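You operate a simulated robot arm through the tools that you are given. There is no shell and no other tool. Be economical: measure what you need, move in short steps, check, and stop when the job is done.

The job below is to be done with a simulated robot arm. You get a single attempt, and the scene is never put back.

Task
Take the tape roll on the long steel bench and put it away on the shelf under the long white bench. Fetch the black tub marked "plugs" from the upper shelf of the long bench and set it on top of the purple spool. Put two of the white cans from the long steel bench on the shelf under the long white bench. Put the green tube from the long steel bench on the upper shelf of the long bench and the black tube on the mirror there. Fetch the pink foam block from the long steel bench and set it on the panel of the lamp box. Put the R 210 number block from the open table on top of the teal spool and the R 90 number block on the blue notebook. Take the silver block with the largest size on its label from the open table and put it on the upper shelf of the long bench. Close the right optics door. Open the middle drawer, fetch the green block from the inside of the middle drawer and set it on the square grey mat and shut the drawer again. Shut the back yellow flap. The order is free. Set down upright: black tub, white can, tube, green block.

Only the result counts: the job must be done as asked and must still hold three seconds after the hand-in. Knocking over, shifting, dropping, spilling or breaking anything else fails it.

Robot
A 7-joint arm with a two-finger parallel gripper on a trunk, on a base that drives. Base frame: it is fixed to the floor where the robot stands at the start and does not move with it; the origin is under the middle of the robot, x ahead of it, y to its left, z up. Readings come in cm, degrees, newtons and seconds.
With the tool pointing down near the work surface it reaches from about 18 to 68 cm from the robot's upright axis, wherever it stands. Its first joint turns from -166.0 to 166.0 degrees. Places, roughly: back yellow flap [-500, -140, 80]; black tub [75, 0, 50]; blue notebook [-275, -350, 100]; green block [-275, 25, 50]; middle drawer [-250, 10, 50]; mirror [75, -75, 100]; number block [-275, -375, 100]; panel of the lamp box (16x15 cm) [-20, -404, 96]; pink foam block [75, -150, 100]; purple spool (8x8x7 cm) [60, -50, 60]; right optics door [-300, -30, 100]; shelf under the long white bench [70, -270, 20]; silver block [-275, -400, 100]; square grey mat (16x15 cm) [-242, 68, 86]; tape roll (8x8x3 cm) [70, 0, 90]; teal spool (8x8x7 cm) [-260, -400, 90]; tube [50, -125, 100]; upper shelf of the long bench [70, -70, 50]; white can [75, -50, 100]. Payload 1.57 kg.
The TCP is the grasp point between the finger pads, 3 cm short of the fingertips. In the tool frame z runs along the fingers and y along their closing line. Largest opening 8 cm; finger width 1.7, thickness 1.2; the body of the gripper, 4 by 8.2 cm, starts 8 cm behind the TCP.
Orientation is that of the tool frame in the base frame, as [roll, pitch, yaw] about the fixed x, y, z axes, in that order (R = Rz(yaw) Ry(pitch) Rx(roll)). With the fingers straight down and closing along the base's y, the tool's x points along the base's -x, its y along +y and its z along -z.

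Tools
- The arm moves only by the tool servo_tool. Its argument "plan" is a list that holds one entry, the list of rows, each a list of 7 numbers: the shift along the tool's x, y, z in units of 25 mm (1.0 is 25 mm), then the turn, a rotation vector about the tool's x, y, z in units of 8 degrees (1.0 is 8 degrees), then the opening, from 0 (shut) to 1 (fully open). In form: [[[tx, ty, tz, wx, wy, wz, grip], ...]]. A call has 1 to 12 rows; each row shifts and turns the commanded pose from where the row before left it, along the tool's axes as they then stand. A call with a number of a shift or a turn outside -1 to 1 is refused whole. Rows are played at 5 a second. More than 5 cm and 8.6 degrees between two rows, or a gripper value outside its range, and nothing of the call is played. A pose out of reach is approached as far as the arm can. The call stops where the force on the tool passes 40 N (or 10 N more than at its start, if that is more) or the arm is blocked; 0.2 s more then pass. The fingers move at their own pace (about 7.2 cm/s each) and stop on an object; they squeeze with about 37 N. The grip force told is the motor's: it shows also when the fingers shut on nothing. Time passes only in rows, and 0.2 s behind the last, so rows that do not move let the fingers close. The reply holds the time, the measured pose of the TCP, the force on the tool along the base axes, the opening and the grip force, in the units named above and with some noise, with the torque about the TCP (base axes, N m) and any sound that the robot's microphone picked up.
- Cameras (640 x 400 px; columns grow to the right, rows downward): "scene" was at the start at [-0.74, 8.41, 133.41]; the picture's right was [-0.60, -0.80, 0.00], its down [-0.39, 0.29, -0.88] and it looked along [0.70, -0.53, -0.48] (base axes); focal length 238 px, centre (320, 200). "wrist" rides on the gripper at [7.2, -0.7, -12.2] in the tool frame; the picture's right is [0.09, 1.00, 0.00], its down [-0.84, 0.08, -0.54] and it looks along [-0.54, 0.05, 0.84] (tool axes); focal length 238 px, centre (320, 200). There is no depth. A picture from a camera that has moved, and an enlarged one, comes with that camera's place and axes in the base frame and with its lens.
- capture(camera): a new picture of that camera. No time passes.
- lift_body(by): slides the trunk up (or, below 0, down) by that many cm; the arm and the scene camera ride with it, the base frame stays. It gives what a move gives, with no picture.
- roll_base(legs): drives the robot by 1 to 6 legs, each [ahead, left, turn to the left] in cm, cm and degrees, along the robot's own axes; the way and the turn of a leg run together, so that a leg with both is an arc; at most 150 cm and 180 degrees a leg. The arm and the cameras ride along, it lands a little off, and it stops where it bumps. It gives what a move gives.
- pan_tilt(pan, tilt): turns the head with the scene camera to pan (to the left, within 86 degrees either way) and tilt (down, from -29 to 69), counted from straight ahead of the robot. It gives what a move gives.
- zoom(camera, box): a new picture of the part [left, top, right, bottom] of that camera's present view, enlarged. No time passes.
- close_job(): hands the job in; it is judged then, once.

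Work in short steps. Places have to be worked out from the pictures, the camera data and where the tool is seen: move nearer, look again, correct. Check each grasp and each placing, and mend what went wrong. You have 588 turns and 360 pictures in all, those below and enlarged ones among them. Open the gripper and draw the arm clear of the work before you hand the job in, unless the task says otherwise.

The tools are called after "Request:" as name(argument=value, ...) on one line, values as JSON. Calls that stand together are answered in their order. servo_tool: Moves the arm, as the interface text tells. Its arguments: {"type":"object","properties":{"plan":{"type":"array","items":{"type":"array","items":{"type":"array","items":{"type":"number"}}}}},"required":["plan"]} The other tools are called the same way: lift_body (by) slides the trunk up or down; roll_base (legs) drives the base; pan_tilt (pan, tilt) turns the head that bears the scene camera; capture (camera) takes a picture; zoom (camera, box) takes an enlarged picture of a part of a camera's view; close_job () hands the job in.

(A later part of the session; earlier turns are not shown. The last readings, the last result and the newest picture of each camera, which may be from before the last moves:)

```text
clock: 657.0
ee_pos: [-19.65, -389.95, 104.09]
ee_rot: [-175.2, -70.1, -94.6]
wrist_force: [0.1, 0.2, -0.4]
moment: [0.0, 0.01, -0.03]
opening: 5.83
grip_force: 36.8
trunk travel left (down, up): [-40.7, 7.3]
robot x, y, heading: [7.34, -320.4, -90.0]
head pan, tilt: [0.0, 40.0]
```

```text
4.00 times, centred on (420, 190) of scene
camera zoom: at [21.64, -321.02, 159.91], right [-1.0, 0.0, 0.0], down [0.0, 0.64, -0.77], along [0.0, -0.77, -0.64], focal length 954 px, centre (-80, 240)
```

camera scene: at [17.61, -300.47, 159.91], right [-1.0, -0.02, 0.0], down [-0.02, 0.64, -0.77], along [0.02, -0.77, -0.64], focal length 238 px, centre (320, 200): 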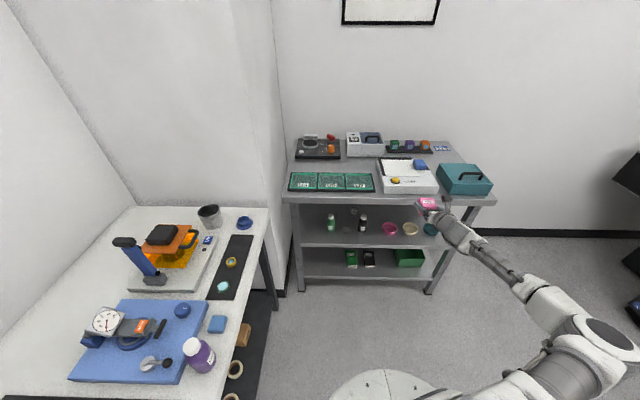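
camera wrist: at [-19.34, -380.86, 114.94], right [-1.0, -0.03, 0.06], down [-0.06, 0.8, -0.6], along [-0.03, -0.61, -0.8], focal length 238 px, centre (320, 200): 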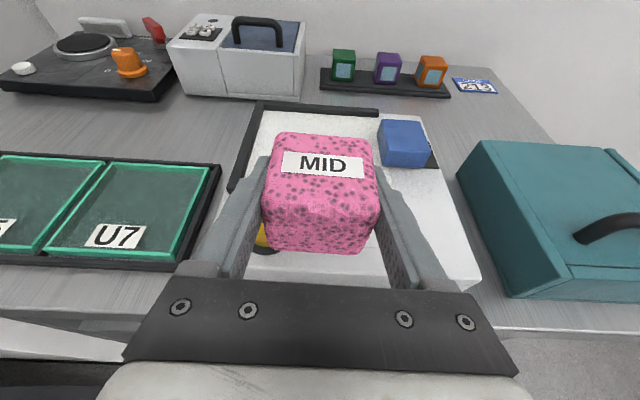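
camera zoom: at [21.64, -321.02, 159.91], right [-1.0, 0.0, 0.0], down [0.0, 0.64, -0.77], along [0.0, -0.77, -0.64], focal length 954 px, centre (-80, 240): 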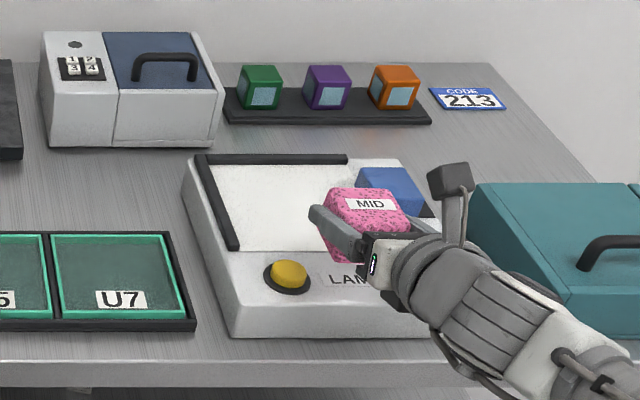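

Drive 13 cm further, 0.9 left.

Request:
roll_base(legs=[[13, 0.8, 0]])

Request:
capture(camera="wrist")

Request:
zoom(camera="scene", box=[340, 160, 500, 260])

```text
clock: 658.5
ee_pos: [-18.83, -402.61, 104.09]
ee_rot: [-175.2, -70.1, -94.9]
wrist_force: [0.6, -0.2, -0.3]
moment: [-0.03, -0.01, -0.01]
opening: 5.87
grip_force: 36.4
trunk travel left (down, up): [-40.7, 7.3]
robot x, y, heading: [8.73, -333.52, -90.1]
head pan, tilt: [0.0, 40.0]
```

```text
133 pictures are left
camera wrist: at [-18.66, -393.6, 114.94], right [-1.0, -0.03, 0.06], down [-0.06, 0.8, -0.6], along [-0.03, -0.61, -0.8], focal length 238 px, centre (320, 200)
```

wrist: 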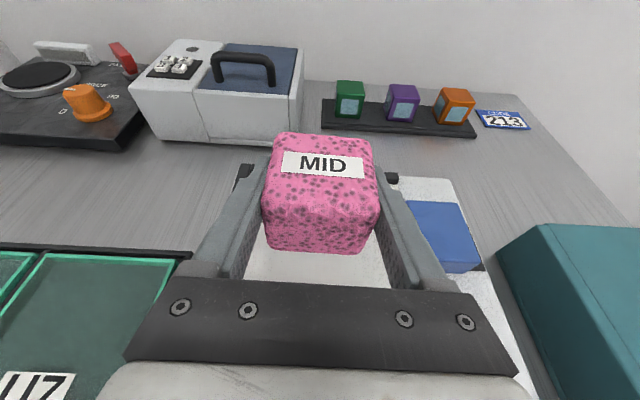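

```text
4.00 times, centred on (420, 210) of scene
camera zoom: at [22.42, -333.84, 159.91], right [-1.0, 0.0, 0.0], down [0.0, 0.64, -0.77], along [0.0, -0.77, -0.64], focal length 954 px, centre (-80, 160)
```

zoom: 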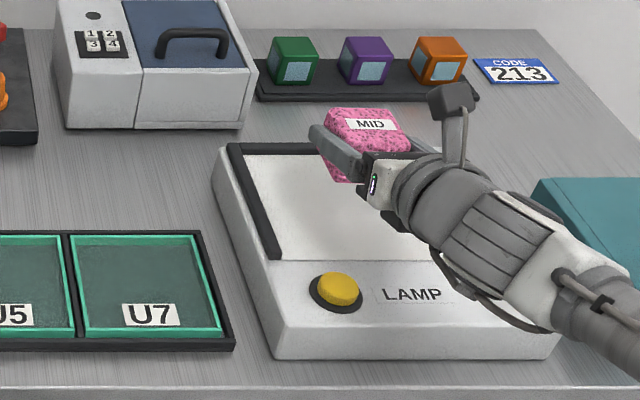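

Clear on both sides. Descend 4 cm then fine steps.

Request:
servo_tool(plan=[[[-0.75, 0, 0.273, 0, 0, 0, 0], [-0.6, 0, 0.22, 0, 0, 0, 0], [-0.15, 0, 0.055, 0, 0, 0, 0], [-0.1, 0, 0.036, 0, 0, 0, 0], [0, 0, 0, 0, 0, 0, 0]]])

Request:
capture(camera="wrist")

```text
clock: 659.7
ee_pos: [-18.64, -402.82, 99.9]
ee_rot: [-175.3, -70.1, -94.8]
wrist_force: [-0.2, 1.0, -0.3]
moment: [-0.02, 0.0, -0.01]
opening: 5.85
grip_force: 36.9
trunk travel left (down, up): [-40.7, 7.3]
robot x, y, heading: [8.13, -333.08, -89.9]
head pan, tilt: [0.0, 40.0]
```

```text
131 pictures are left
camera wrist: at [-18.46, -393.6, 110.69], right [-1.0, -0.03, 0.06], down [-0.06, 0.8, -0.6], along [-0.03, -0.61, -0.8], focal length 238 px, centre (320, 200)
```

wrist: 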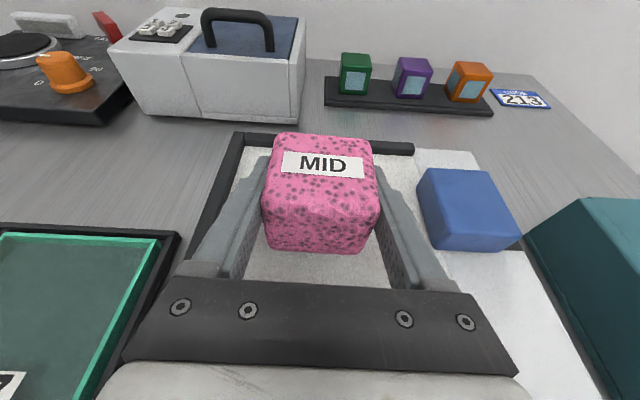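

Request:
servo_tool(plan=[[[-0.12, 0, 0.044, 0, 0, 0, 0], [-0.12, 0, 0.044, 0, 0, 0, 0], [-0.08, 0, 0.03, 0, 0, 0, 0], [0, 0, 0, 0, 0, 0, 0]]])

```text
clock: 660.7
ee_pos: [-18.7, -402.75, 98.98]
ee_rot: [-175.2, -70.0, -94.7]
wrist_force: [-0.2, 0.6, -0.3]
moment: [-0.02, -0.02, 0.02]
opening: 5.85
grip_force: 37.2
trunk travel left (down, up): [-40.7, 7.3]
robot x, y, heading: [8.24, -333.4, -90.1]
head pan, tilt: [0.0, 40.0]
```

Request:
servo_tool(plan=[[[-0.1, 0, 0.036, 0, 0, 0, 0], [-0.1, 0, 0.036, 0, 0, 0, 0], [-0.1, 0, 0.036, 0, 0, 0, 0], [0, 0, 0, 0, 0, 0, 0]]])

Request:
zoom(camera="scene", box=[340, 160, 500, 260])

```text
clock: 661.7
ee_pos: [-18.73, -402.69, 98.37]
ee_rot: [-175.3, -70.0, -94.7]
wrist_force: [0.0, -1.0, 5.6]
moment: [-0.03, 0.22, 0.06]
opening: 5.85
grip_force: 37.0
trunk travel left (down, up): [-40.7, 7.3]
robot x, y, heading: [8.34, -333.42, -90.0]
head pan, tilt: [0.0, 40.0]
```

```text
4.00 times, centred on (420, 210) of scene
camera zoom: at [22.44, -333.78, 159.92], right [-1.0, 0.0, 0.0], down [0.0, 0.64, -0.77], along [0.0, -0.77, -0.64], focal length 954 px, centre (-80, 160)
```

zoom: 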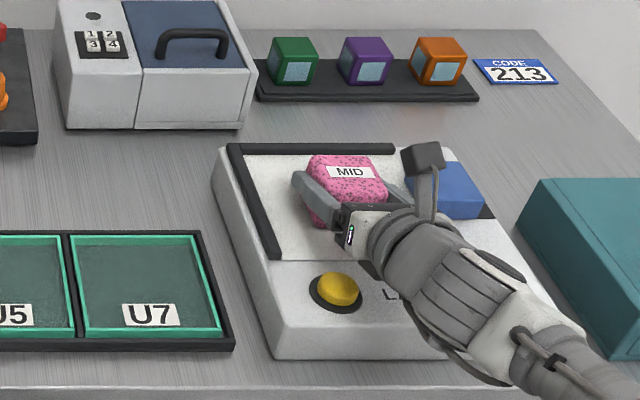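

Contact. Release to 7 cm and withdraw along the tool axis.

Request:
servo_tool(plan=[[[0, 0, 0, 0, 0, 0, 0.86], [0, 0, 0, 0, 0, 0, 0.86], [0, 0, 0, 0, 0, 0, 0.86], [0.1, 0, -0.5, 0, 0, 0, 0.86], [0.1, 0, -1, 0, 0, 0, 0.86], [0.1, 0, -1, 0, 0, 0, 0.86], [0.1, 0, -1, 0, 0, 0, 0.86]]])

Request:
capture(camera="wrist")

Request:
zoom(camera="scene", box=[340, 160, 500, 260])

```text
clock: 663.3
ee_pos: [-18.81, -394.81, 102.11]
ee_rot: [-175.2, -69.9, -94.8]
wrist_force: [0.5, -0.3, -0.1]
moment: [0.01, 0.0, 0.0]
opening: 6.86
grip_force: 0.2
trunk travel left (down, up): [-40.7, 7.3]
robot x, y, heading: [8.56, -333.47, -90.0]
head pan, tilt: [0.0, 40.0]
```

```text
129 pictures are left
camera wrist: at [-18.56, -385.68, 112.95], right [-1.0, -0.03, 0.06], down [-0.06, 0.8, -0.6], along [-0.03, -0.61, -0.8], focal length 238 px, centre (320, 200)
```

wrist: 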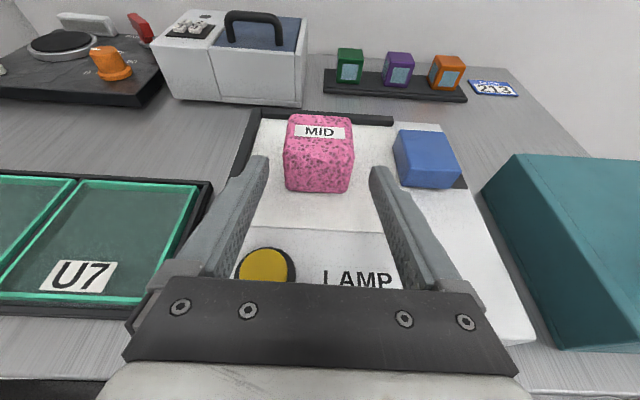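

```text
4.00 times, centred on (420, 210) of scene
camera zoom: at [22.43, -333.83, 159.91], right [-1.0, 0.0, 0.0], down [0.0, 0.64, -0.77], along [0.0, -0.77, -0.64], focal length 954 px, centre (-80, 160)
```

zoom: 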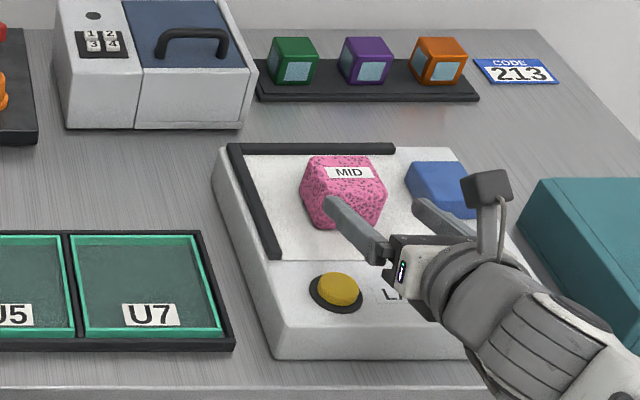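

Foam sits on the panel. Now back off, turn west and drive to the north passage.

Request:
roll_base(legs=[[-45, 0, 0], [0, 0, -90], [60, 0, 0], [0, -120, 0], [0, -75, 0]])

Request:
lift_body(by=-15)

Request:
pan_tilt(pan=0, tilt=20)

Request:
capture(camera="scene")

```text
clock: 690.4
ee_pos: [-113.76, -64.88, 102.1]
ee_rot: [-175.2, -69.9, 174.4]
wrist_force: [0.3, 0.3, 0.1]
moment: [-0.01, 0.01, 0.02]
opening: 6.87
grip_force: 0.0
trunk travel left (down, up): [-40.7, 7.3]
robot x, y, heading: [-52.81, -93.08, 179.0]
head pan, tilt: [0.0, 40.0]
```

```text
clock: 692.2
ee_pos: [-113.84, -64.91, 87.08]
ee_rot: [-175.2, -69.9, 174.5]
wrist_force: [0.3, -0.2, 0.1]
moment: [-0.02, 0.01, -0.02]
opening: 6.87
grip_force: 0.1
trunk travel left (down, up): [-25.7, 22.3]
robot x, y, heading: [-52.31, -93.05, 179.2]
head pan, tilt: [0.0, 40.0]
```

```text
clock: 693.0
ee_pos: [-113.95, -64.87, 87.12]
ee_rot: [-175.1, -70.0, 174.4]
wrist_force: [0.2, -0.5, 0.3]
moment: [0.0, -0.01, 0.04]
opening: 6.9
grip_force: 0.1
trunk travel left (down, up): [-25.7, 22.3]
robot x, y, heading: [-52.35, -92.75, 179.2]
head pan, tilt: [0.0, 20.0]
```

```text
127 pictures are left
camera scene: at [-54.06, -107.07, 148.04], right [0.01, 1.0, 0.0], down [0.34, 0.0, -0.94], along [-0.94, 0.01, -0.34], focal length 238 px, centre (320, 200)
```

scene: 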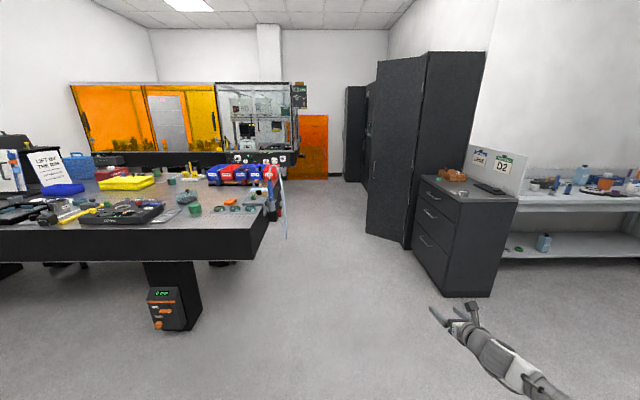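

I see the drawer cabinet (drawers face south) and the open tall-cabinet door. I go west along y≈-101 (arm clears the open door) and look at the door and the flap.

Request:
roll_base(legs=[[0, 8, 0.8], [150, 0, 0]])

Request:
capture(camera="scene")

Request:
pan_tilt(pan=-45, tilt=20)

Request:
capture(camera="scene")

```text
clock: 704.1
ee_pos: [-268.14, -69.9, 87.15]
ee_rot: [-175.1, -70.1, 173.7]
wrist_force: [-1.4, -0.2, -0.3]
moment: [-0.01, -0.03, -0.03]
opening: 6.9
grip_force: 0.1
trunk travel left (down, up): [-25.7, 22.3]
robot x, y, heading: [-207.16, -99.1, 178.3]
head pan, tilt: [0.0, 20.0]
```

```text
126 pictures are left
camera scene: at [-208.92, -113.02, 148.05], right [0.03, 1.0, 0.0], down [0.34, -0.01, -0.94], along [-0.94, 0.03, -0.34], focal length 238 px, centre (320, 200)
```

scene: 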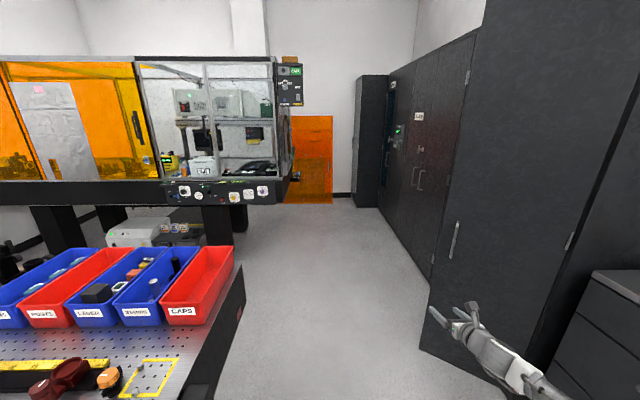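

```text
clock: 705.2
ee_pos: [-268.21, -70.05, 87.09]
ee_rot: [-175.2, -70.0, 173.7]
wrist_force: [0.5, 0.1, 0.0]
moment: [-0.01, 0.01, -0.01]
opening: 6.88
grip_force: 0.0
trunk travel left (down, up): [-25.7, 22.3]
robot x, y, heading: [-207.11, -99.01, 178.5]
head pan, tilt: [-45.0, 20.0]
```

```text
125 pictures are left
camera scene: at [-206.02, -106.51, 148.05], right [0.73, 0.69, 0.0], down [0.24, -0.25, -0.94], along [-0.65, 0.68, -0.34], focal length 238 px, centre (320, 200)
```

scene: 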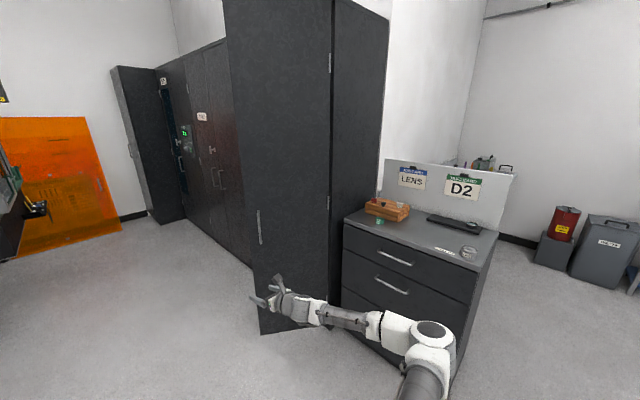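

Door: hinge ≈(-293,-7), free edge ≈(-321,-45); it must be pushed west/north from its outer side. I turn north here, then slide left so the fingertips meet the door's outer face.

Request:
servo_tool(plan=[[[0, 0, 0, 0, 0, 0, 0], [0, 0, 0, 0, 0, 0, 0]]])

Request:
roll_base(legs=[[0, 0, -88.5]])

Request:
pan_tilt(pan=25, tilt=25)

Request:
capture(camera="scene")

```text
clock: 705.8
ee_pos: [-268.16, -70.07, 87.09]
ee_rot: [-175.3, -70.0, 173.7]
wrist_force: [0.2, 1.3, 0.7]
moment: [0.01, -0.01, 0.0]
opening: 0.0
grip_force: 9.0
trunk travel left (down, up): [-25.7, 22.3]
robot x, y, heading: [-207.73, -98.88, 178.2]
head pan, tilt: [-45.0, 20.0]
```

```text
clock: 711.3
ee_pos: [-178.74, -37.87, 87.02]
ee_rot: [-175.3, -70.0, 84.1]
wrist_force: [-0.3, -0.3, 0.2]
moment: [0.04, 0.02, 0.01]
opening: 0.0
grip_force: 21.6
trunk travel left (down, up): [-25.7, 22.3]
robot x, y, heading: [-207.55, -98.59, 88.9]
head pan, tilt: [-45.0, 20.0]
```

```text
clock: 712.7
ee_pos: [-178.71, -37.96, 87.04]
ee_rot: [-175.1, -70.0, 84.1]
wrist_force: [0.0, 0.2, 0.0]
moment: [0.03, 0.01, 0.02]
opening: 0.0
grip_force: 21.4
trunk travel left (down, up): [-25.7, 22.3]
robot x, y, heading: [-207.16, -98.28, 88.5]
head pan, tilt: [25.0, 25.0]
```

```text
124 pictures are left
camera scene: at [-225.1, -98.33, 147.24], right [0.92, 0.4, 0.0], down [0.17, -0.39, -0.91], along [-0.37, 0.83, -0.42], focal length 238 px, centre (320, 200)
```

scene: 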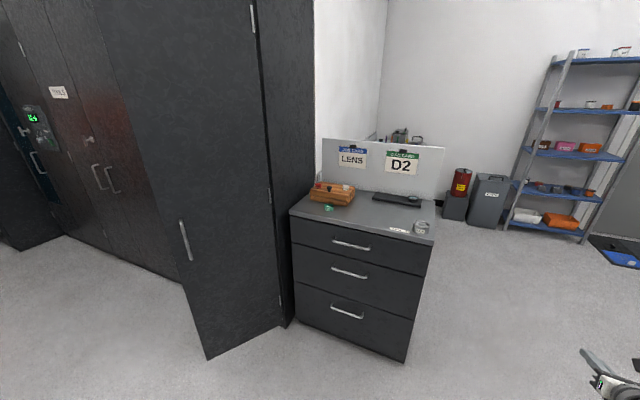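

Handle is near the free edge at z≈77–93, so I push above it: raise trunk 20 cm, then slide left.

Request:
lift_body(by=20)

Request:
roll_base(legs=[[0, 120, 1]])

Request:
capture(camera="scene")

Request:
capture(camera="wrist")

```text
clock: 714.9
ee_pos: [-178.73, -37.91, 107.03]
ee_rot: [-175.1, -70.0, 83.9]
wrist_force: [-0.7, 0.7, -1.3]
moment: [0.01, -0.02, -0.02]
opening: 0.0
grip_force: 21.5
trunk travel left (down, up): [-45.7, 2.3]
robot x, y, heading: [-207.33, -98.92, 88.8]
head pan, tilt: [25.0, 25.0]
```

```text
clock: 724.0
ee_pos: [-299.06, -36.3, 106.95]
ee_rot: [-175.1, -69.9, 85.6]
wrist_force: [0.5, 0.0, -0.3]
moment: [0.0, -0.03, 0.04]
opening: 0.02
grip_force: 21.0
trunk travel left (down, up): [-45.7, 2.3]
robot x, y, heading: [-325.57, -98.24, 90.1]
head pan, tilt: [25.0, 25.0]
```

```text
123 pictures are left
camera scene: at [-343.73, -97.95, 167.24], right [0.9, 0.43, 0.0], down [0.18, -0.38, -0.91], along [-0.39, 0.82, -0.42], focal length 238 px, centre (320, 200)
```

scene: 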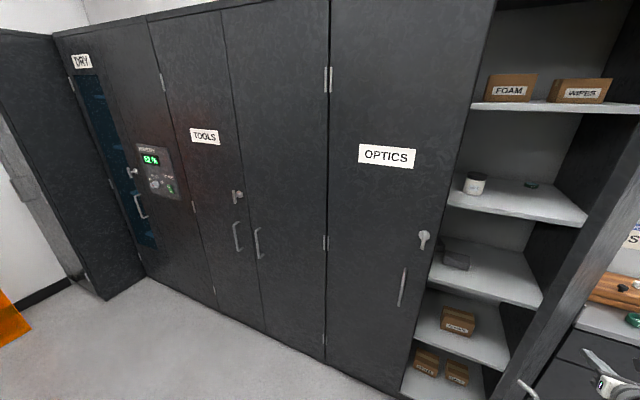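

```text
122 pictures are left
camera wrist: at [-299.48, -45.17, 117.95], right [1.0, 0.03, 0.06], down [0.06, -0.79, -0.6], along [0.03, 0.61, -0.8], focal length 238 px, centre (320, 200)
```

wrist: 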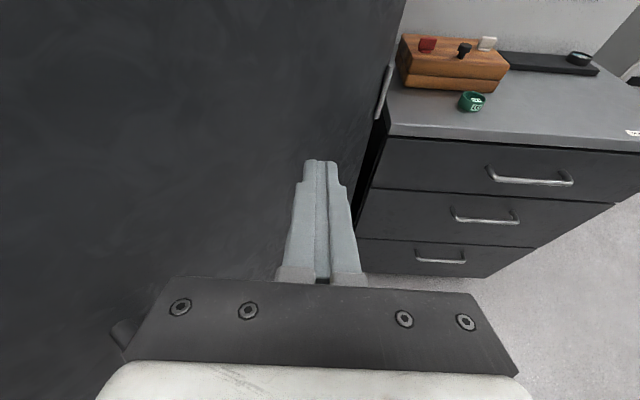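

The fingertips are on the outer side of the open door. Slide left to contact and begin pushing along its arc.

Request:
roll_base(legs=[[0, 13, 0], [4, 5, 0]])

Request:
capture(camera="wrist")

Request:
capture(camera="scene")

```text
clock: 726.3
ee_pos: [-317.12, -32.45, 107.05]
ee_rot: [-175.3, -69.9, 85.7]
wrist_force: [0.8, 0.3, -0.6]
moment: [0.0, 0.01, 0.01]
opening: 0.0
grip_force: 21.1
trunk travel left (down, up): [-45.7, 2.3]
robot x, y, heading: [-343.9, -94.22, 90.6]
head pan, tilt: [25.0, 25.0]
```

```text
121 pictures are left
camera wrist: at [-317.62, -41.34, 117.94], right [1.0, 0.04, 0.06], down [0.06, -0.79, -0.6], along [0.03, 0.61, -0.8], focal length 238 px, centre (320, 200)
```

wrist: 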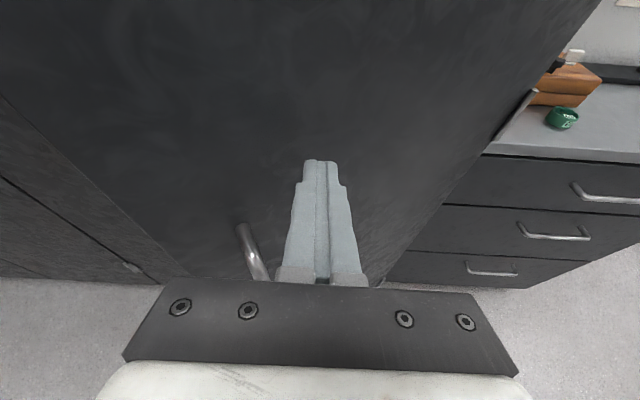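

```text
120 pictures are left
camera scene: at [-361.78, -94.19, 167.24], right [0.9, 0.43, 0.0], down [0.18, -0.38, -0.91], along [-0.39, 0.82, -0.42], focal length 238 px, centre (320, 200)
```

scene: 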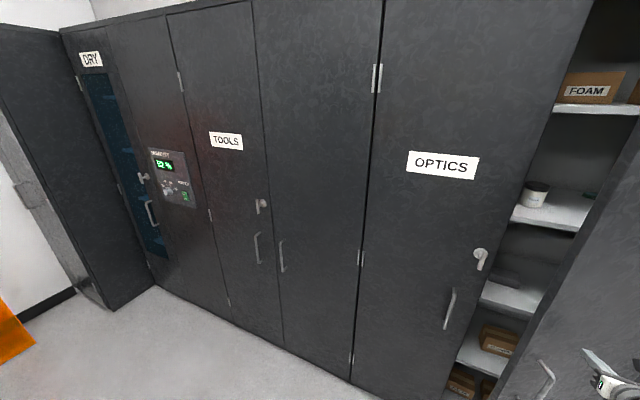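

The door swings with little force. Continue along the arc.

Request:
roll_base(legs=[[8, 4, 0], [7, 2, 0]])

Request:
capture(camera="wrist")

Request:
capture(camera="scene")

```text
clock: 728.2
ee_pos: [-323.32, -17.7, 107.13]
ee_rot: [-175.3, -70.0, 85.7]
wrist_force: [-0.2, 0.4, 0.0]
moment: [0.0, 0.01, 0.0]
opening: 0.0
grip_force: 21.3
trunk travel left (down, up): [-45.7, 2.3]
robot x, y, heading: [-350.17, -79.56, 90.4]
head pan, tilt: [25.0, 25.0]
```

```text
119 pictures are left
camera wrist: at [-323.84, -26.6, 117.93], right [1.0, 0.04, 0.06], down [0.06, -0.79, -0.6], along [0.02, 0.61, -0.8], focal length 238 px, centre (320, 200)
```

wrist: 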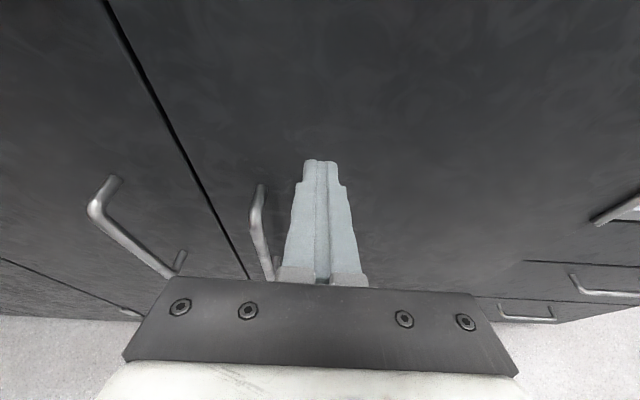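

```text
118 pictures are left
camera scene: at [-367.97, -79.46, 167.24], right [0.9, 0.43, 0.0], down [0.18, -0.38, -0.91], along [-0.39, 0.82, -0.42], focal length 238 px, centre (320, 200)
```

scene: 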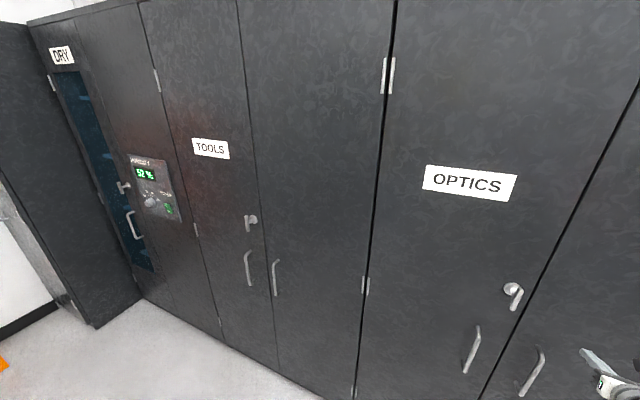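

Nearly shut. Push a few centimetres more and watch the force.

Request:
roll_base(legs=[[4, 0.5, 0]])

Request:
capture(camera="wrist")

```text
clock: 729.2
ee_pos: [-323.98, -13.78, 107.05]
ee_rot: [-175.3, -70.1, 85.6]
wrist_force: [0.4, 0.8, -0.4]
moment: [-0.01, 0.0, -0.01]
opening: 0.02
grip_force: 21.0
trunk travel left (down, up): [-45.7, 2.3]
robot x, y, heading: [-350.58, -75.79, 90.8]
head pan, tilt: [25.0, 25.0]
```

```text
117 pictures are left
camera wrist: at [-324.38, -22.56, 117.95], right [1.0, 0.04, 0.06], down [0.06, -0.79, -0.6], along [0.02, 0.61, -0.8], focal length 238 px, centre (320, 200)
```

wrist: 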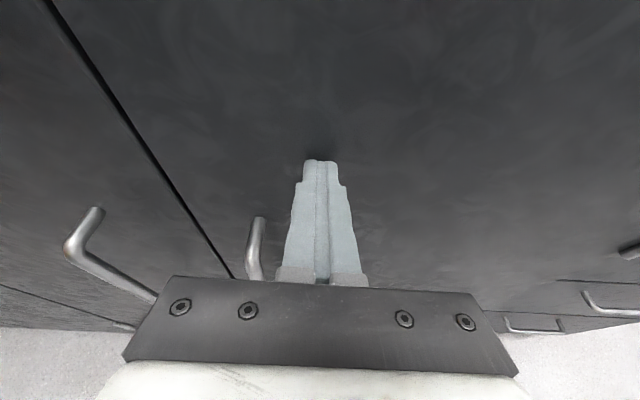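

Continue with the arm in small steps until resistance.

Request:
servo_tool(plan=[[[0.11, 0, 0.3, 0, 0, 0, 0], [0.11, 0, 0.3, 0, 0, 0, 0], [0.11, 0, 0.3, 0, 0, 0, 0], [0.11, 0, 0.3, 0, 0, 0, 0], [0, 0, 0, 0, 0, 0, 0]]])

Request:
capture(camera="wrist")

```text
clock: 729.6
ee_pos: [-323.89, -13.46, 107.04]
ee_rot: [-175.0, -69.9, 85.6]
wrist_force: [-2.1, -25.3, 7.5]
moment: [0.2, -0.04, 0.1]
opening: 0.01
grip_force: 21.4
trunk travel left (down, up): [-45.7, 2.3]
robot x, y, heading: [-350.48, -75.29, 90.5]
head pan, tilt: [25.0, 25.0]
stopped in row 2: the force on the tool passed its limit at 51 N (the readings are from after the stop); the commanded pose is now the measured one
```

```text
116 pictures are left
camera wrist: at [-324.36, -22.39, 117.94], right [1.0, 0.04, 0.06], down [0.06, -0.8, -0.6], along [0.02, 0.6, -0.8], focal length 238 px, centre (320, 200)
```

wrist: 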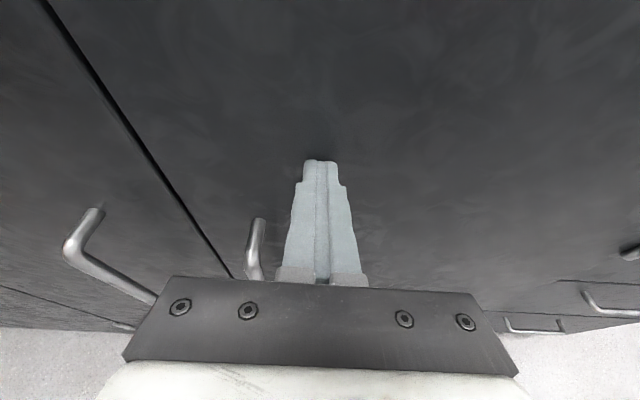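

Hard stop at 51 N: the door is shut. Withdraw and verify.

Request:
roll_base(legs=[[-25, 0, 0]])

Request:
capture(camera="scene")

Request:
pan_tilt(pan=80, tilt=25)

Request:
capture(camera="scene")

```text
clock: 731.9
ee_pos: [-323.89, -37.89, 106.77]
ee_rot: [-175.1, -69.6, 85.8]
wrist_force: [-0.1, -1.2, -1.0]
moment: [0.02, -0.01, -0.03]
opening: 0.0
grip_force: 21.0
trunk travel left (down, up): [-45.7, 2.3]
robot x, y, heading: [-350.29, -100.13, 90.7]
head pan, tilt: [25.0, 25.0]
```

```text
115 pictures are left
camera scene: at [-368.29, -100.28, 167.24], right [0.9, 0.43, 0.0], down [0.18, -0.38, -0.91], along [-0.39, 0.82, -0.42], focal length 238 px, centre (320, 200)
```

scene: 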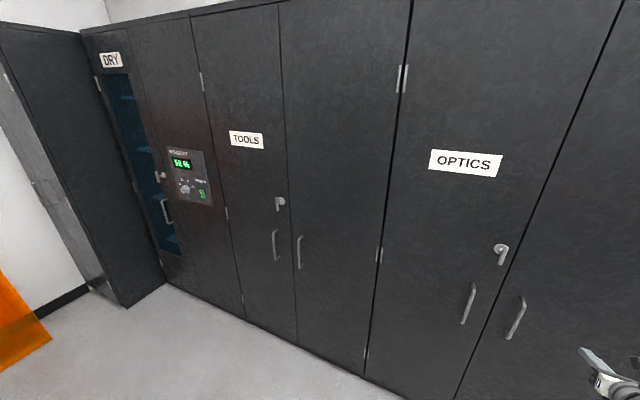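

```text
clock: 733.1
ee_pos: [-323.78, -37.82, 106.8]
ee_rot: [-175.0, -69.8, 85.7]
wrist_force: [-0.7, -0.1, 0.1]
moment: [0.02, 0.0, 0.0]
opening: 0.0
grip_force: 21.5
trunk travel left (down, up): [-45.7, 2.3]
robot x, y, heading: [-350.55, -100.26, 90.5]
head pan, tilt: [80.0, 25.0]
```

```text
114 pictures are left
camera scene: at [-373.39, -107.07, 167.24], right [0.16, 0.99, 0.0], down [0.42, -0.07, -0.91], along [-0.89, 0.15, -0.42], focal length 238 px, centre (320, 200)
```

scene: 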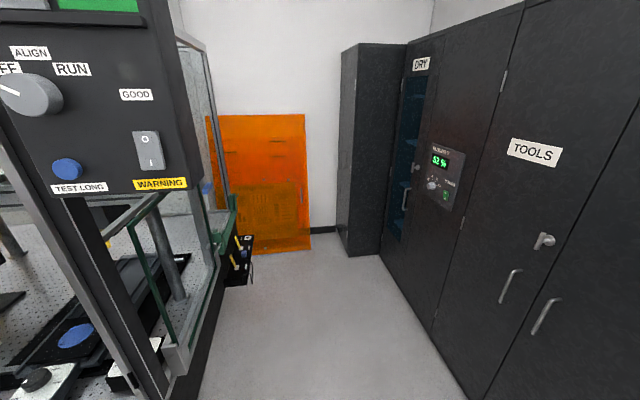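

Right optics door is shut. The amber flap stands out near the enclosure's back end; I move west to see it better.

Request:
roll_base(legs=[[0, 45, 0]])

Request:
capture(camera="scene")

```text
clock: 737.0
ee_pos: [-368.96, -38.25, 106.78]
ee_rot: [-175.1, -69.8, 85.6]
wrist_force: [-0.6, -0.3, 0.5]
moment: [-0.05, 0.01, 0.04]
opening: 0.02
grip_force: 21.2
trunk travel left (down, up): [-45.7, 2.3]
robot x, y, heading: [-395.5, -100.8, 90.7]
head pan, tilt: [80.0, 25.0]
```

```text
113 pictures are left
camera scene: at [-418.53, -107.55, 167.24], right [0.16, 0.99, 0.0], down [0.42, -0.07, -0.91], along [-0.89, 0.15, -0.42], focal length 238 px, centre (320, 200)
```

scene: 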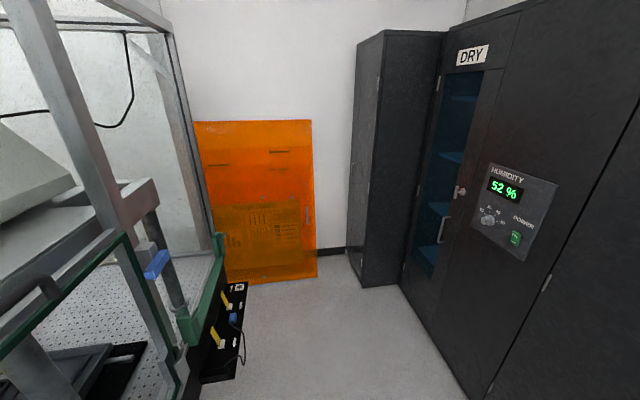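

Zoom on the flap and its small handle.

Request:
zoom(camera="scene", box=[160, 100, 400, 300])

```text
2.00 times, centred on (280, 200) of scene
camera zoom: at [-418.53, -107.55, 167.24], right [0.16, 0.99, 0.0], down [0.42, -0.07, -0.91], along [-0.89, 0.15, -0.42], focal length 477 px, centre (400, 200)
```

zoom: 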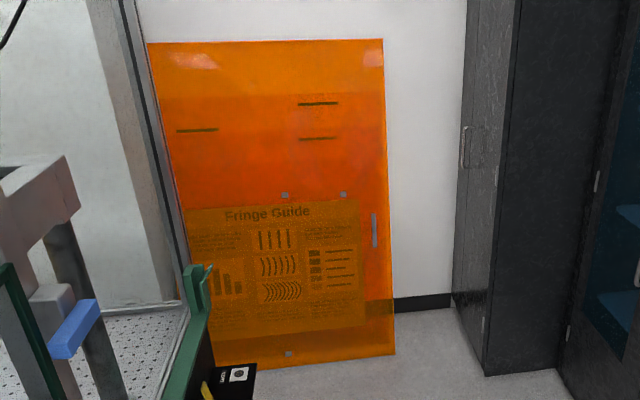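

There are two small yellow flaps on the black box at the enclosure's edge, near (-498,-133,80) — that matches the given place. Zoom there.

Request:
zoom(camera="scene", box=[180, 270, 280, 400])

```text
3.08 times, centred on (230, 335) of scene
camera zoom: at [-418.53, -107.55, 167.24], right [0.16, 0.99, 0.0], down [0.42, -0.07, -0.91], along [-0.89, 0.15, -0.42], focal length 734 px, centre (597, -215)
```

zoom: 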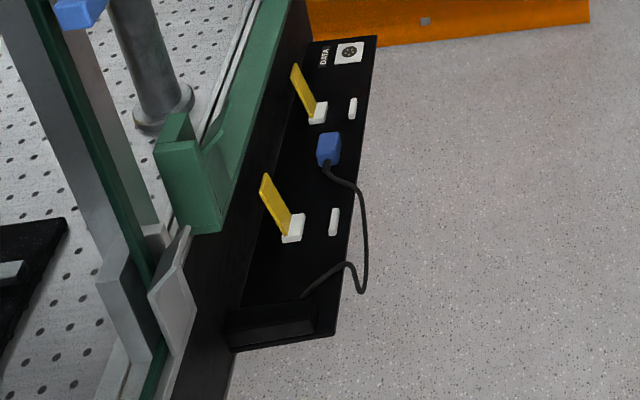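

Yes – two yellow socket flaps; the back one is at ≈(-498,-133,80). To face south in this passage I must fold the arm: turn the tool vertical first.

Request:
servo_tool(plan=[[[0, 0, 0, 0, -1, 0, 0], [0, 0, 0, 0, -1, 0, 0], [0, 0, 0, 0, -1, 0, 0], [0, 0, 0, 0, -1, 0, 0], [0, 0, 0, 0, -1, 0, 0], [0, 0, 0, 0, -1, 0, 0], [0, 0, 0, 0, -1, 0, 0], [0, 0, 0, 0, -1, 0, 0], [0, 0, 0, 0, -0.73, 0, 0]]])

```text
clock: 739.0
ee_pos: [-369.0, -38.3, 106.86]
ee_rot: [-178.3, 0.2, 90.2]
wrist_force: [0.4, 0.2, -0.5]
moment: [0.0, -0.01, 0.03]
opening: 0.01
grip_force: 21.4
trunk travel left (down, up): [-45.7, 2.3]
robot x, y, heading: [-395.39, -101.07, 90.6]
head pan, tilt: [80.0, 25.0]
```

Now pull the tool back toward the robot.

Request:
servo_tool(plan=[[[-1, -0.4, 0, 0, 0, 0, 0], [-1, -0.4, 0, 0, 0, 0, 0], [-1, -0.4, 0, 0, 0, 0, 0], [-1, -0.4, 0, 0, 0, 0, 0], [-1, -0.4, 0, 0, 0, 0, 0], [-1, -0.4, 0, 0, 0, 0, 0], [-1, -0.4, 0, 0, 0, 0, 0], [-1, -0.4, 0, 0, 0, 0, 0], [-1, -0.4, 0, 0, 0, 0, 0]]])

Request:
pan_tilt(pan=0, tilt=45)

Request:
capture(camera="scene")

```text
clock: 741.0
ee_pos: [-377.89, -60.77, 107.2]
ee_rot: [-178.2, 0.0, 90.4]
wrist_force: [0.6, -0.2, 0.6]
moment: [0.0, -0.01, 0.01]
opening: 0.0
grip_force: 21.1
trunk travel left (down, up): [-45.7, 2.3]
robot x, y, heading: [-395.27, -100.43, 90.5]
head pan, tilt: [80.0, 25.0]
```

```text
clock: 742.5
ee_pos: [-377.81, -60.79, 107.08]
ee_rot: [-178.3, 0.1, 90.2]
wrist_force: [0.4, 1.0, 0.0]
moment: [0.0, -0.04, -0.02]
opening: 0.0
grip_force: 21.3
trunk travel left (down, up): [-45.7, 2.3]
robot x, y, heading: [-395.52, -100.64, 90.5]
head pan, tilt: [0.0, 45.0]
```

```text
110 pictures are left
camera scene: at [-409.51, -100.92, 164.19], right [1.0, 0.01, 0.0], down [0.01, -0.71, -0.71], along [-0.01, 0.71, -0.71], focal length 238 px, centre (320, 200)
```

scene: 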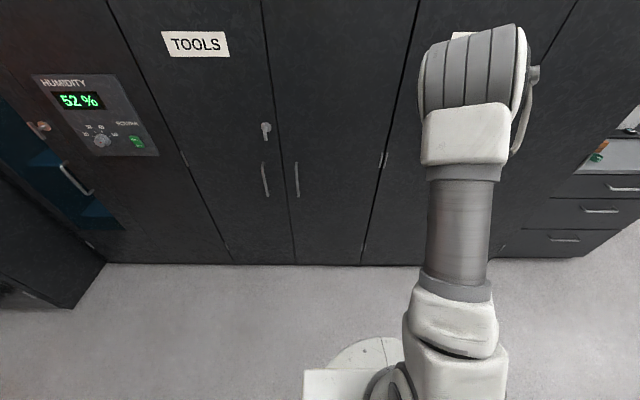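

Folded. Move to the passage middle, shift west, and turn to face south.

Request:
roll_base(legs=[[31, 0, 0], [0, 78, 0], [0, 0, 180]])

Request:
capture(camera="scene")

Request:
capture(camera="wrist")

```text
clock: 761.0
ee_pos: [-489.64, -110.49, 107.05]
ee_rot: [-178.3, 0.1, -88.2]
wrist_force: [-0.5, -0.1, 0.3]
moment: [0.0, -0.01, -0.02]
opening: 0.0
grip_force: 20.7
trunk travel left (down, up): [-45.7, 2.3]
robot x, y, heading: [-473.16, -70.26, -88.0]
head pan, tilt: [0.0, 45.0]
```

```text
109 pictures are left
camera scene: at [-459.09, -69.83, 164.18], right [-1.0, -0.04, 0.0], down [-0.03, 0.71, -0.71], along [0.03, -0.71, -0.71], focal length 238 px, centre (320, 200)
```

scene: 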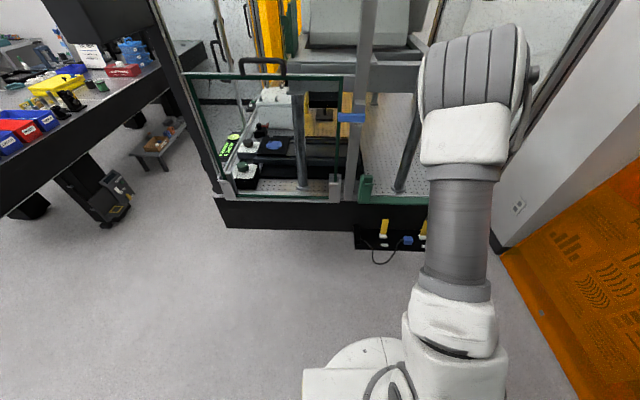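

```text
108 pictures are left
camera wrist: at [-489.31, -117.58, 119.27], right [-0.99, -0.12, -0.03], down [-0.12, 0.83, 0.54], along [-0.04, 0.54, -0.84], focal length 238 px, centre (320, 200)
```

wrist: 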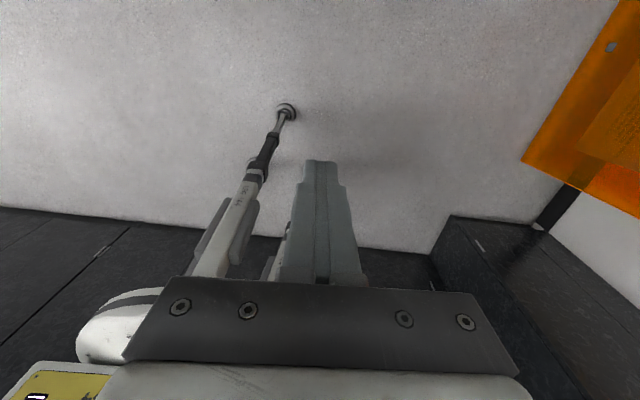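

The camera looks the wrong way; I un-flip the tool by turning it 180° back.

Request:
servo_tool(plan=[[[0, 0, 0, 0, 0, -1, 0], [0, 0, 0, 0, 0, -1, 0], [0, 0, 0, 0, 0, -1, 0], [0, 0, 0, 0, 0, -1, 0], [0, 0, 0, 0, 0, -1, 0], [0, 0, 0, 0, 0, -1, 0], [0, 0, 0, 0, 0, -1, 0], [0, 0, 0, 0, 0, -1, 0], [0, 0, 0, 0, 0, -1, 0], [0, 0, 0, 0, 0, -1, 0], [0, 0, 0, 0, 0, -1, 0]]])

Request:
servo_tool(plan=[[[0, 0, 0, 0, 0, -1, 0], [0, 0, 0, 0, 0, -1, 0], [0, 0, 0, 0, 0, -1, 0], [0, 0, 0, 0, 0, -1, 0], [0, 0, 0, 0, 0, -1, 0], [0, 0, 0, 0, 0, -1, 0], [0, 0, 0, 0, 0, -1, 0], [0, 0, 0, 0, 0, -1, 0], [0, 0, 0, 0, 0, -1, 0], [0, 0, 0, 0, 0, -1, 0], [0, 0, 0, 0, 0, -1, 0], [0, 0, 0, 0, 0, -0.5, 0]]])

Request:
capture(camera="wrist")

```text
clock: 763.4
ee_pos: [-489.64, -110.52, 107.06]
ee_rot: [-179.9, -1.6, 0.0]
wrist_force: [0.0, 0.0, 0.1]
moment: [-0.01, 0.01, 0.05]
opening: 0.01
grip_force: 21.3
trunk travel left (down, up): [-45.7, 2.3]
robot x, y, heading: [-473.37, -70.07, -88.1]
head pan, tilt: [0.0, 45.0]
```

```text
clock: 766.0
ee_pos: [-489.73, -110.48, 107.22]
ee_rot: [178.4, -0.2, 91.9]
wrist_force: [0.1, 0.1, -0.9]
moment: [-0.01, -0.01, -0.01]
opening: 0.0
grip_force: 21.6
trunk travel left (down, up): [-45.7, 2.3]
robot x, y, heading: [-473.19, -70.24, -87.8]
head pan, tilt: [0.0, 45.0]
```

```text
107 pictures are left
camera wrist: at [-491.13, -103.21, 119.31], right [0.99, 0.13, 0.03], down [0.09, -0.83, 0.54], along [0.09, -0.54, -0.84], focal length 238 px, centre (320, 200)
```

wrist: 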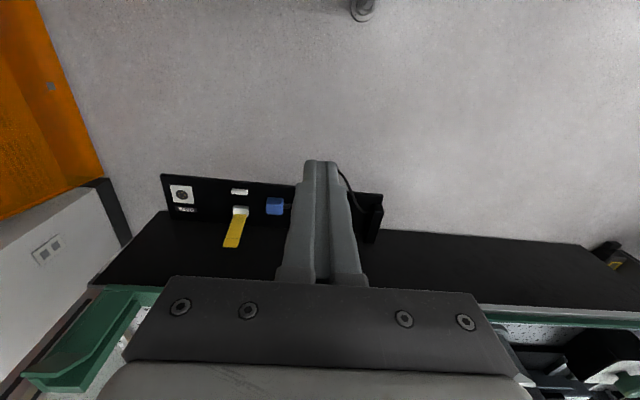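

Located: panel horizontal at z≈75, flap hinge (-503.6,-136.4,75.5), flap standing up to tip (-504.3,-138.5,84.3); it folds north. I'll straddle its edges with the vertical tool and swing it over. Move closer.

Request:
roll_base(legs=[[15, 13, -2]])

Request:
capture(camera="wrist")

Request:
capture(camera="scene")

```text
clock: 767.6
ee_pos: [-477.94, -124.58, 107.16]
ee_rot: [178.2, -0.1, 89.7]
wrist_force: [0.6, 0.0, 0.4]
moment: [0.02, 0.01, -0.02]
opening: 0.0
grip_force: 21.4
trunk travel left (down, up): [-45.7, 2.3]
robot x, y, heading: [-460.03, -84.54, -89.9]
head pan, tilt: [0.0, 45.0]
```

```text
106 pictures are left
camera wrist: at [-479.06, -117.25, 119.3], right [1.0, 0.09, 0.03], down [0.06, -0.84, 0.54], along [0.07, -0.54, -0.84], focal length 238 px, centre (320, 200)
```

wrist: 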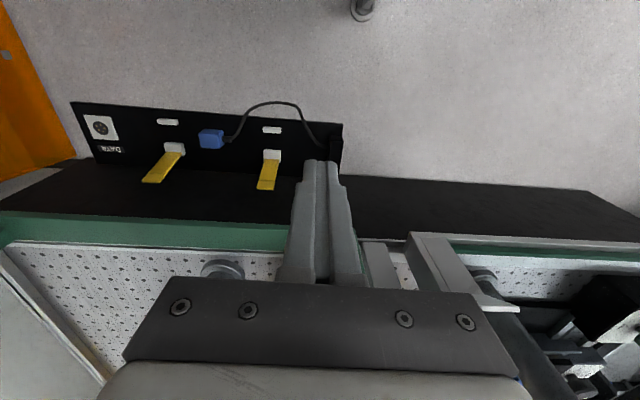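

```text
105 pictures are left
camera scene: at [-445.89, -85.02, 164.18], right [-1.0, 0.0, 0.0], down [0.0, 0.71, -0.71], along [0.0, -0.71, -0.71], focal length 238 px, centre (320, 200)
```

scene: 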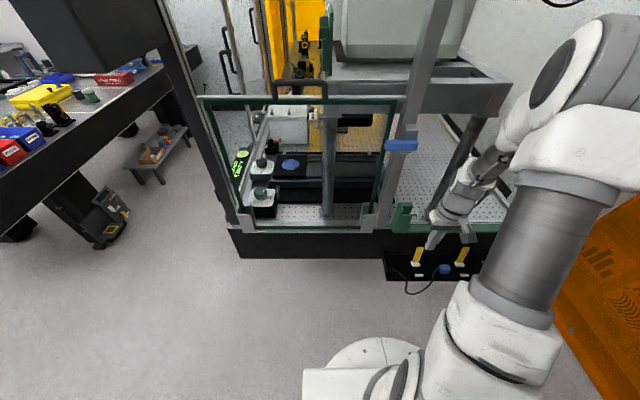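

Left was the wrong way (that's east here). Shift right 26 cm.

Request:
roll_base(legs=[[0, -26.3, 0]])

Request:
capture(camera="wrist")

Request:
capture(camera="scene")

```text
clock: 770.2
ee_pos: [-504.03, -124.72, 107.23]
ee_rot: [178.2, -0.1, 89.8]
wrist_force: [-0.6, -0.5, 0.5]
moment: [0.02, 0.01, 0.01]
opening: 0.0
grip_force: 21.5
trunk travel left (down, up): [-45.7, 2.3]
robot x, y, heading: [-486.43, -84.67, -89.7]
head pan, tilt: [0.0, 45.0]
```

```text
104 pictures are left
camera wrist: at [-505.23, -117.27, 119.3], right [1.0, 0.09, 0.03], down [0.06, -0.84, 0.54], along [0.07, -0.54, -0.84], focal length 238 px, centre (320, 200)
```

wrist: 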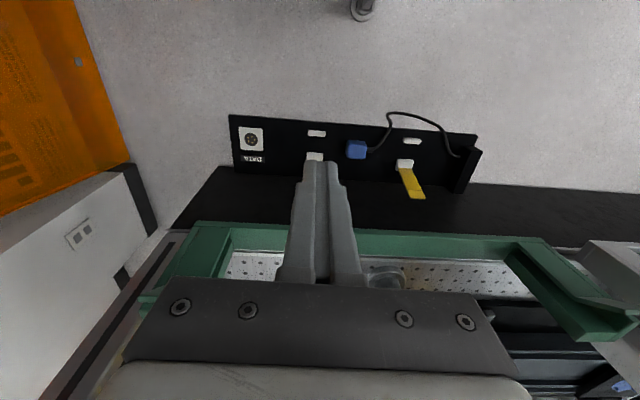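

```text
103 pictures are left
camera scene: at [-472.06, -85.03, 164.19], right [-1.0, 0.0, 0.0], down [0.0, 0.71, -0.71], along [0.0, -0.71, -0.71], focal length 238 px, centre (320, 200)
```

scene: 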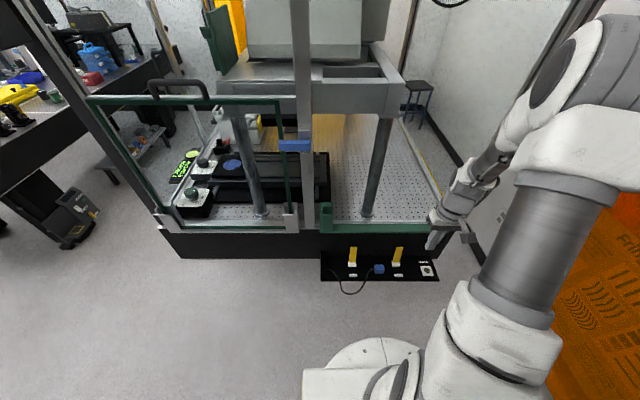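

Now tilt the tool 20° (fingers leaning south), open to ~5 cm, and approach the back flap part-way.

Request:
servo_tool(plan=[[[0, 0, 0, 0, -1, 0, 0.6], [0, 0, 0, 0, -1, 0, 0.6], [0, 0, 0, 0, -0.5, 0, 0.6], [-0.165, 0.015, 0.92, 0, 0, 0, 0.6], [-0.165, 0.015, 0.92, 0, 0, 0, 0.6], [-0.165, 0.015, 0.92, 0, 0, 0, 0.6], [-0.165, 0.015, 0.92, 0, 0, 0, 0.6], [-0.165, 0.015, 0.92, 0, 0, 0, 0.6], [-0.165, 0.015, 0.92, 0, 0, 0, 0.6]]])

Request:
capture(camera="wrist")

Request:
zoom(camera="scene", box=[300, 180, 500, 305])

```text
clock: 772.2
ee_pos: [-503.56, -131.56, 95.14]
ee_rot: [178.1, 20.0, 89.2]
wrist_force: [-0.1, -0.2, -0.3]
moment: [-0.03, -0.02, -0.03]
opening: 4.77
grip_force: 0.0
trunk travel left (down, up): [-45.7, 2.3]
robot x, y, heading: [-485.98, -84.37, -89.9]
head pan, tilt: [0.0, 45.0]
```

```text
102 pictures are left
camera wrist: at [-504.5, -120.54, 104.08], right [1.0, 0.08, 0.0], down [0.05, -0.6, 0.8], along [0.07, -0.79, -0.6], focal length 238 px, centre (320, 200)
```

wrist: 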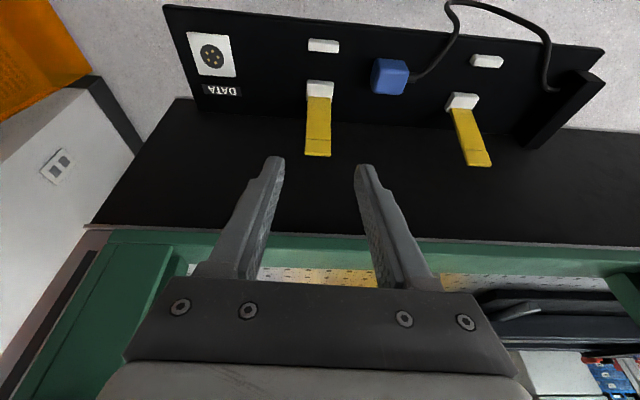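

```text
3.20 times, centred on (400, 242) of scene
camera zoom: at [-472.04, -85.04, 164.19], right [-1.0, 0.0, 0.0], down [0.0, 0.71, -0.71], along [0.0, -0.71, -0.71], focal length 763 px, centre (64, 64)
```

zoom: 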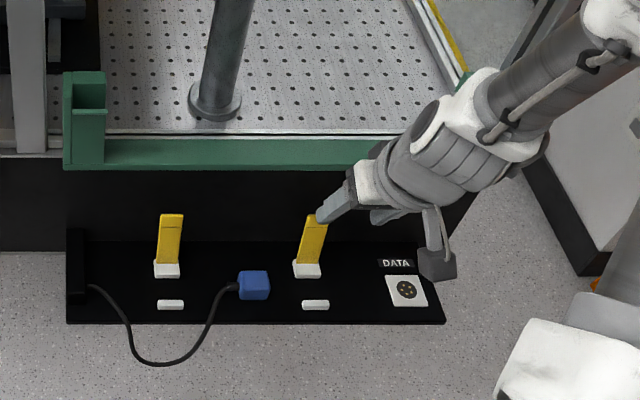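

Flap is centred between the fingers. Advance to straddle its upper 2 cm and grip its edges.

Request:
servo_tool(plan=[[[-0.18, 0, 0.9, 0, 0, 0, 0.6], [-0.18, 0, 0.9, 0, 0, 0, 0.6], [-0.18, 0, 0.9, 0, 0, 0, 0.6], [-0.18, 0, 0.9, 0, 0, 0, 0.6], [-0.18, 0, 0.9, 0, 0, 0, 0.6], [0, 0, 0, 0, 0, 0, 0.6]]])

Request:
capture(camera="wrist")

Request:
zoom(camera="scene", box=[320, 200, 480, 300])

```text
clock: 773.2
ee_pos: [-502.99, -135.93, 87.64]
ee_rot: [178.2, 19.9, 89.2]
wrist_force: [2.3, 12.7, 14.0]
moment: [-1.15, 0.54, -0.18]
opening: 4.81
grip_force: 0.1
trunk travel left (down, up): [-45.7, 2.3]
robot x, y, heading: [-486.06, -85.35, -89.8]
head pan, tilt: [0.0, 45.0]
stopped in row 5: the force on the tool passed its limit at 79 N (the readings are from after the stop); the commanded pose is now the measured one
```

```text
100 pictures are left
camera wrist: at [-504.19, -124.92, 96.68], right [1.0, 0.08, 0.0], down [0.05, -0.6, 0.8], along [0.07, -0.79, -0.6], focal length 238 px, centre (320, 200)
```

wrist: 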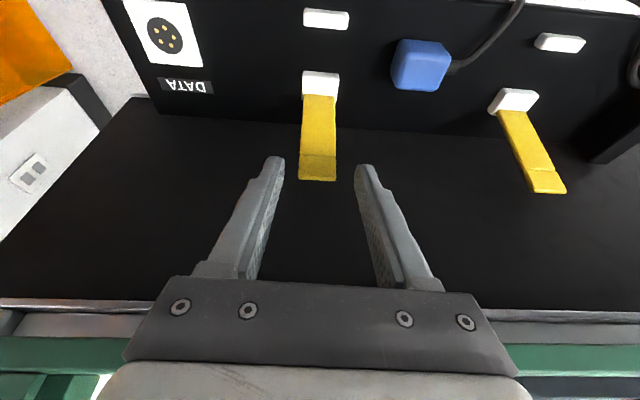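

```text
4.00 times, centred on (400, 250) of scene
camera zoom: at [-471.97, -84.79, 164.21], right [-1.0, 0.0, 0.0], down [0.0, 0.71, -0.71], along [0.0, -0.71, -0.71], focal length 954 px, centre (0, 0)
```

zoom: 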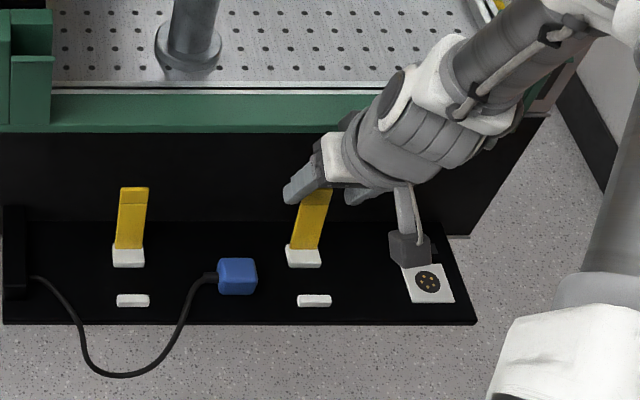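

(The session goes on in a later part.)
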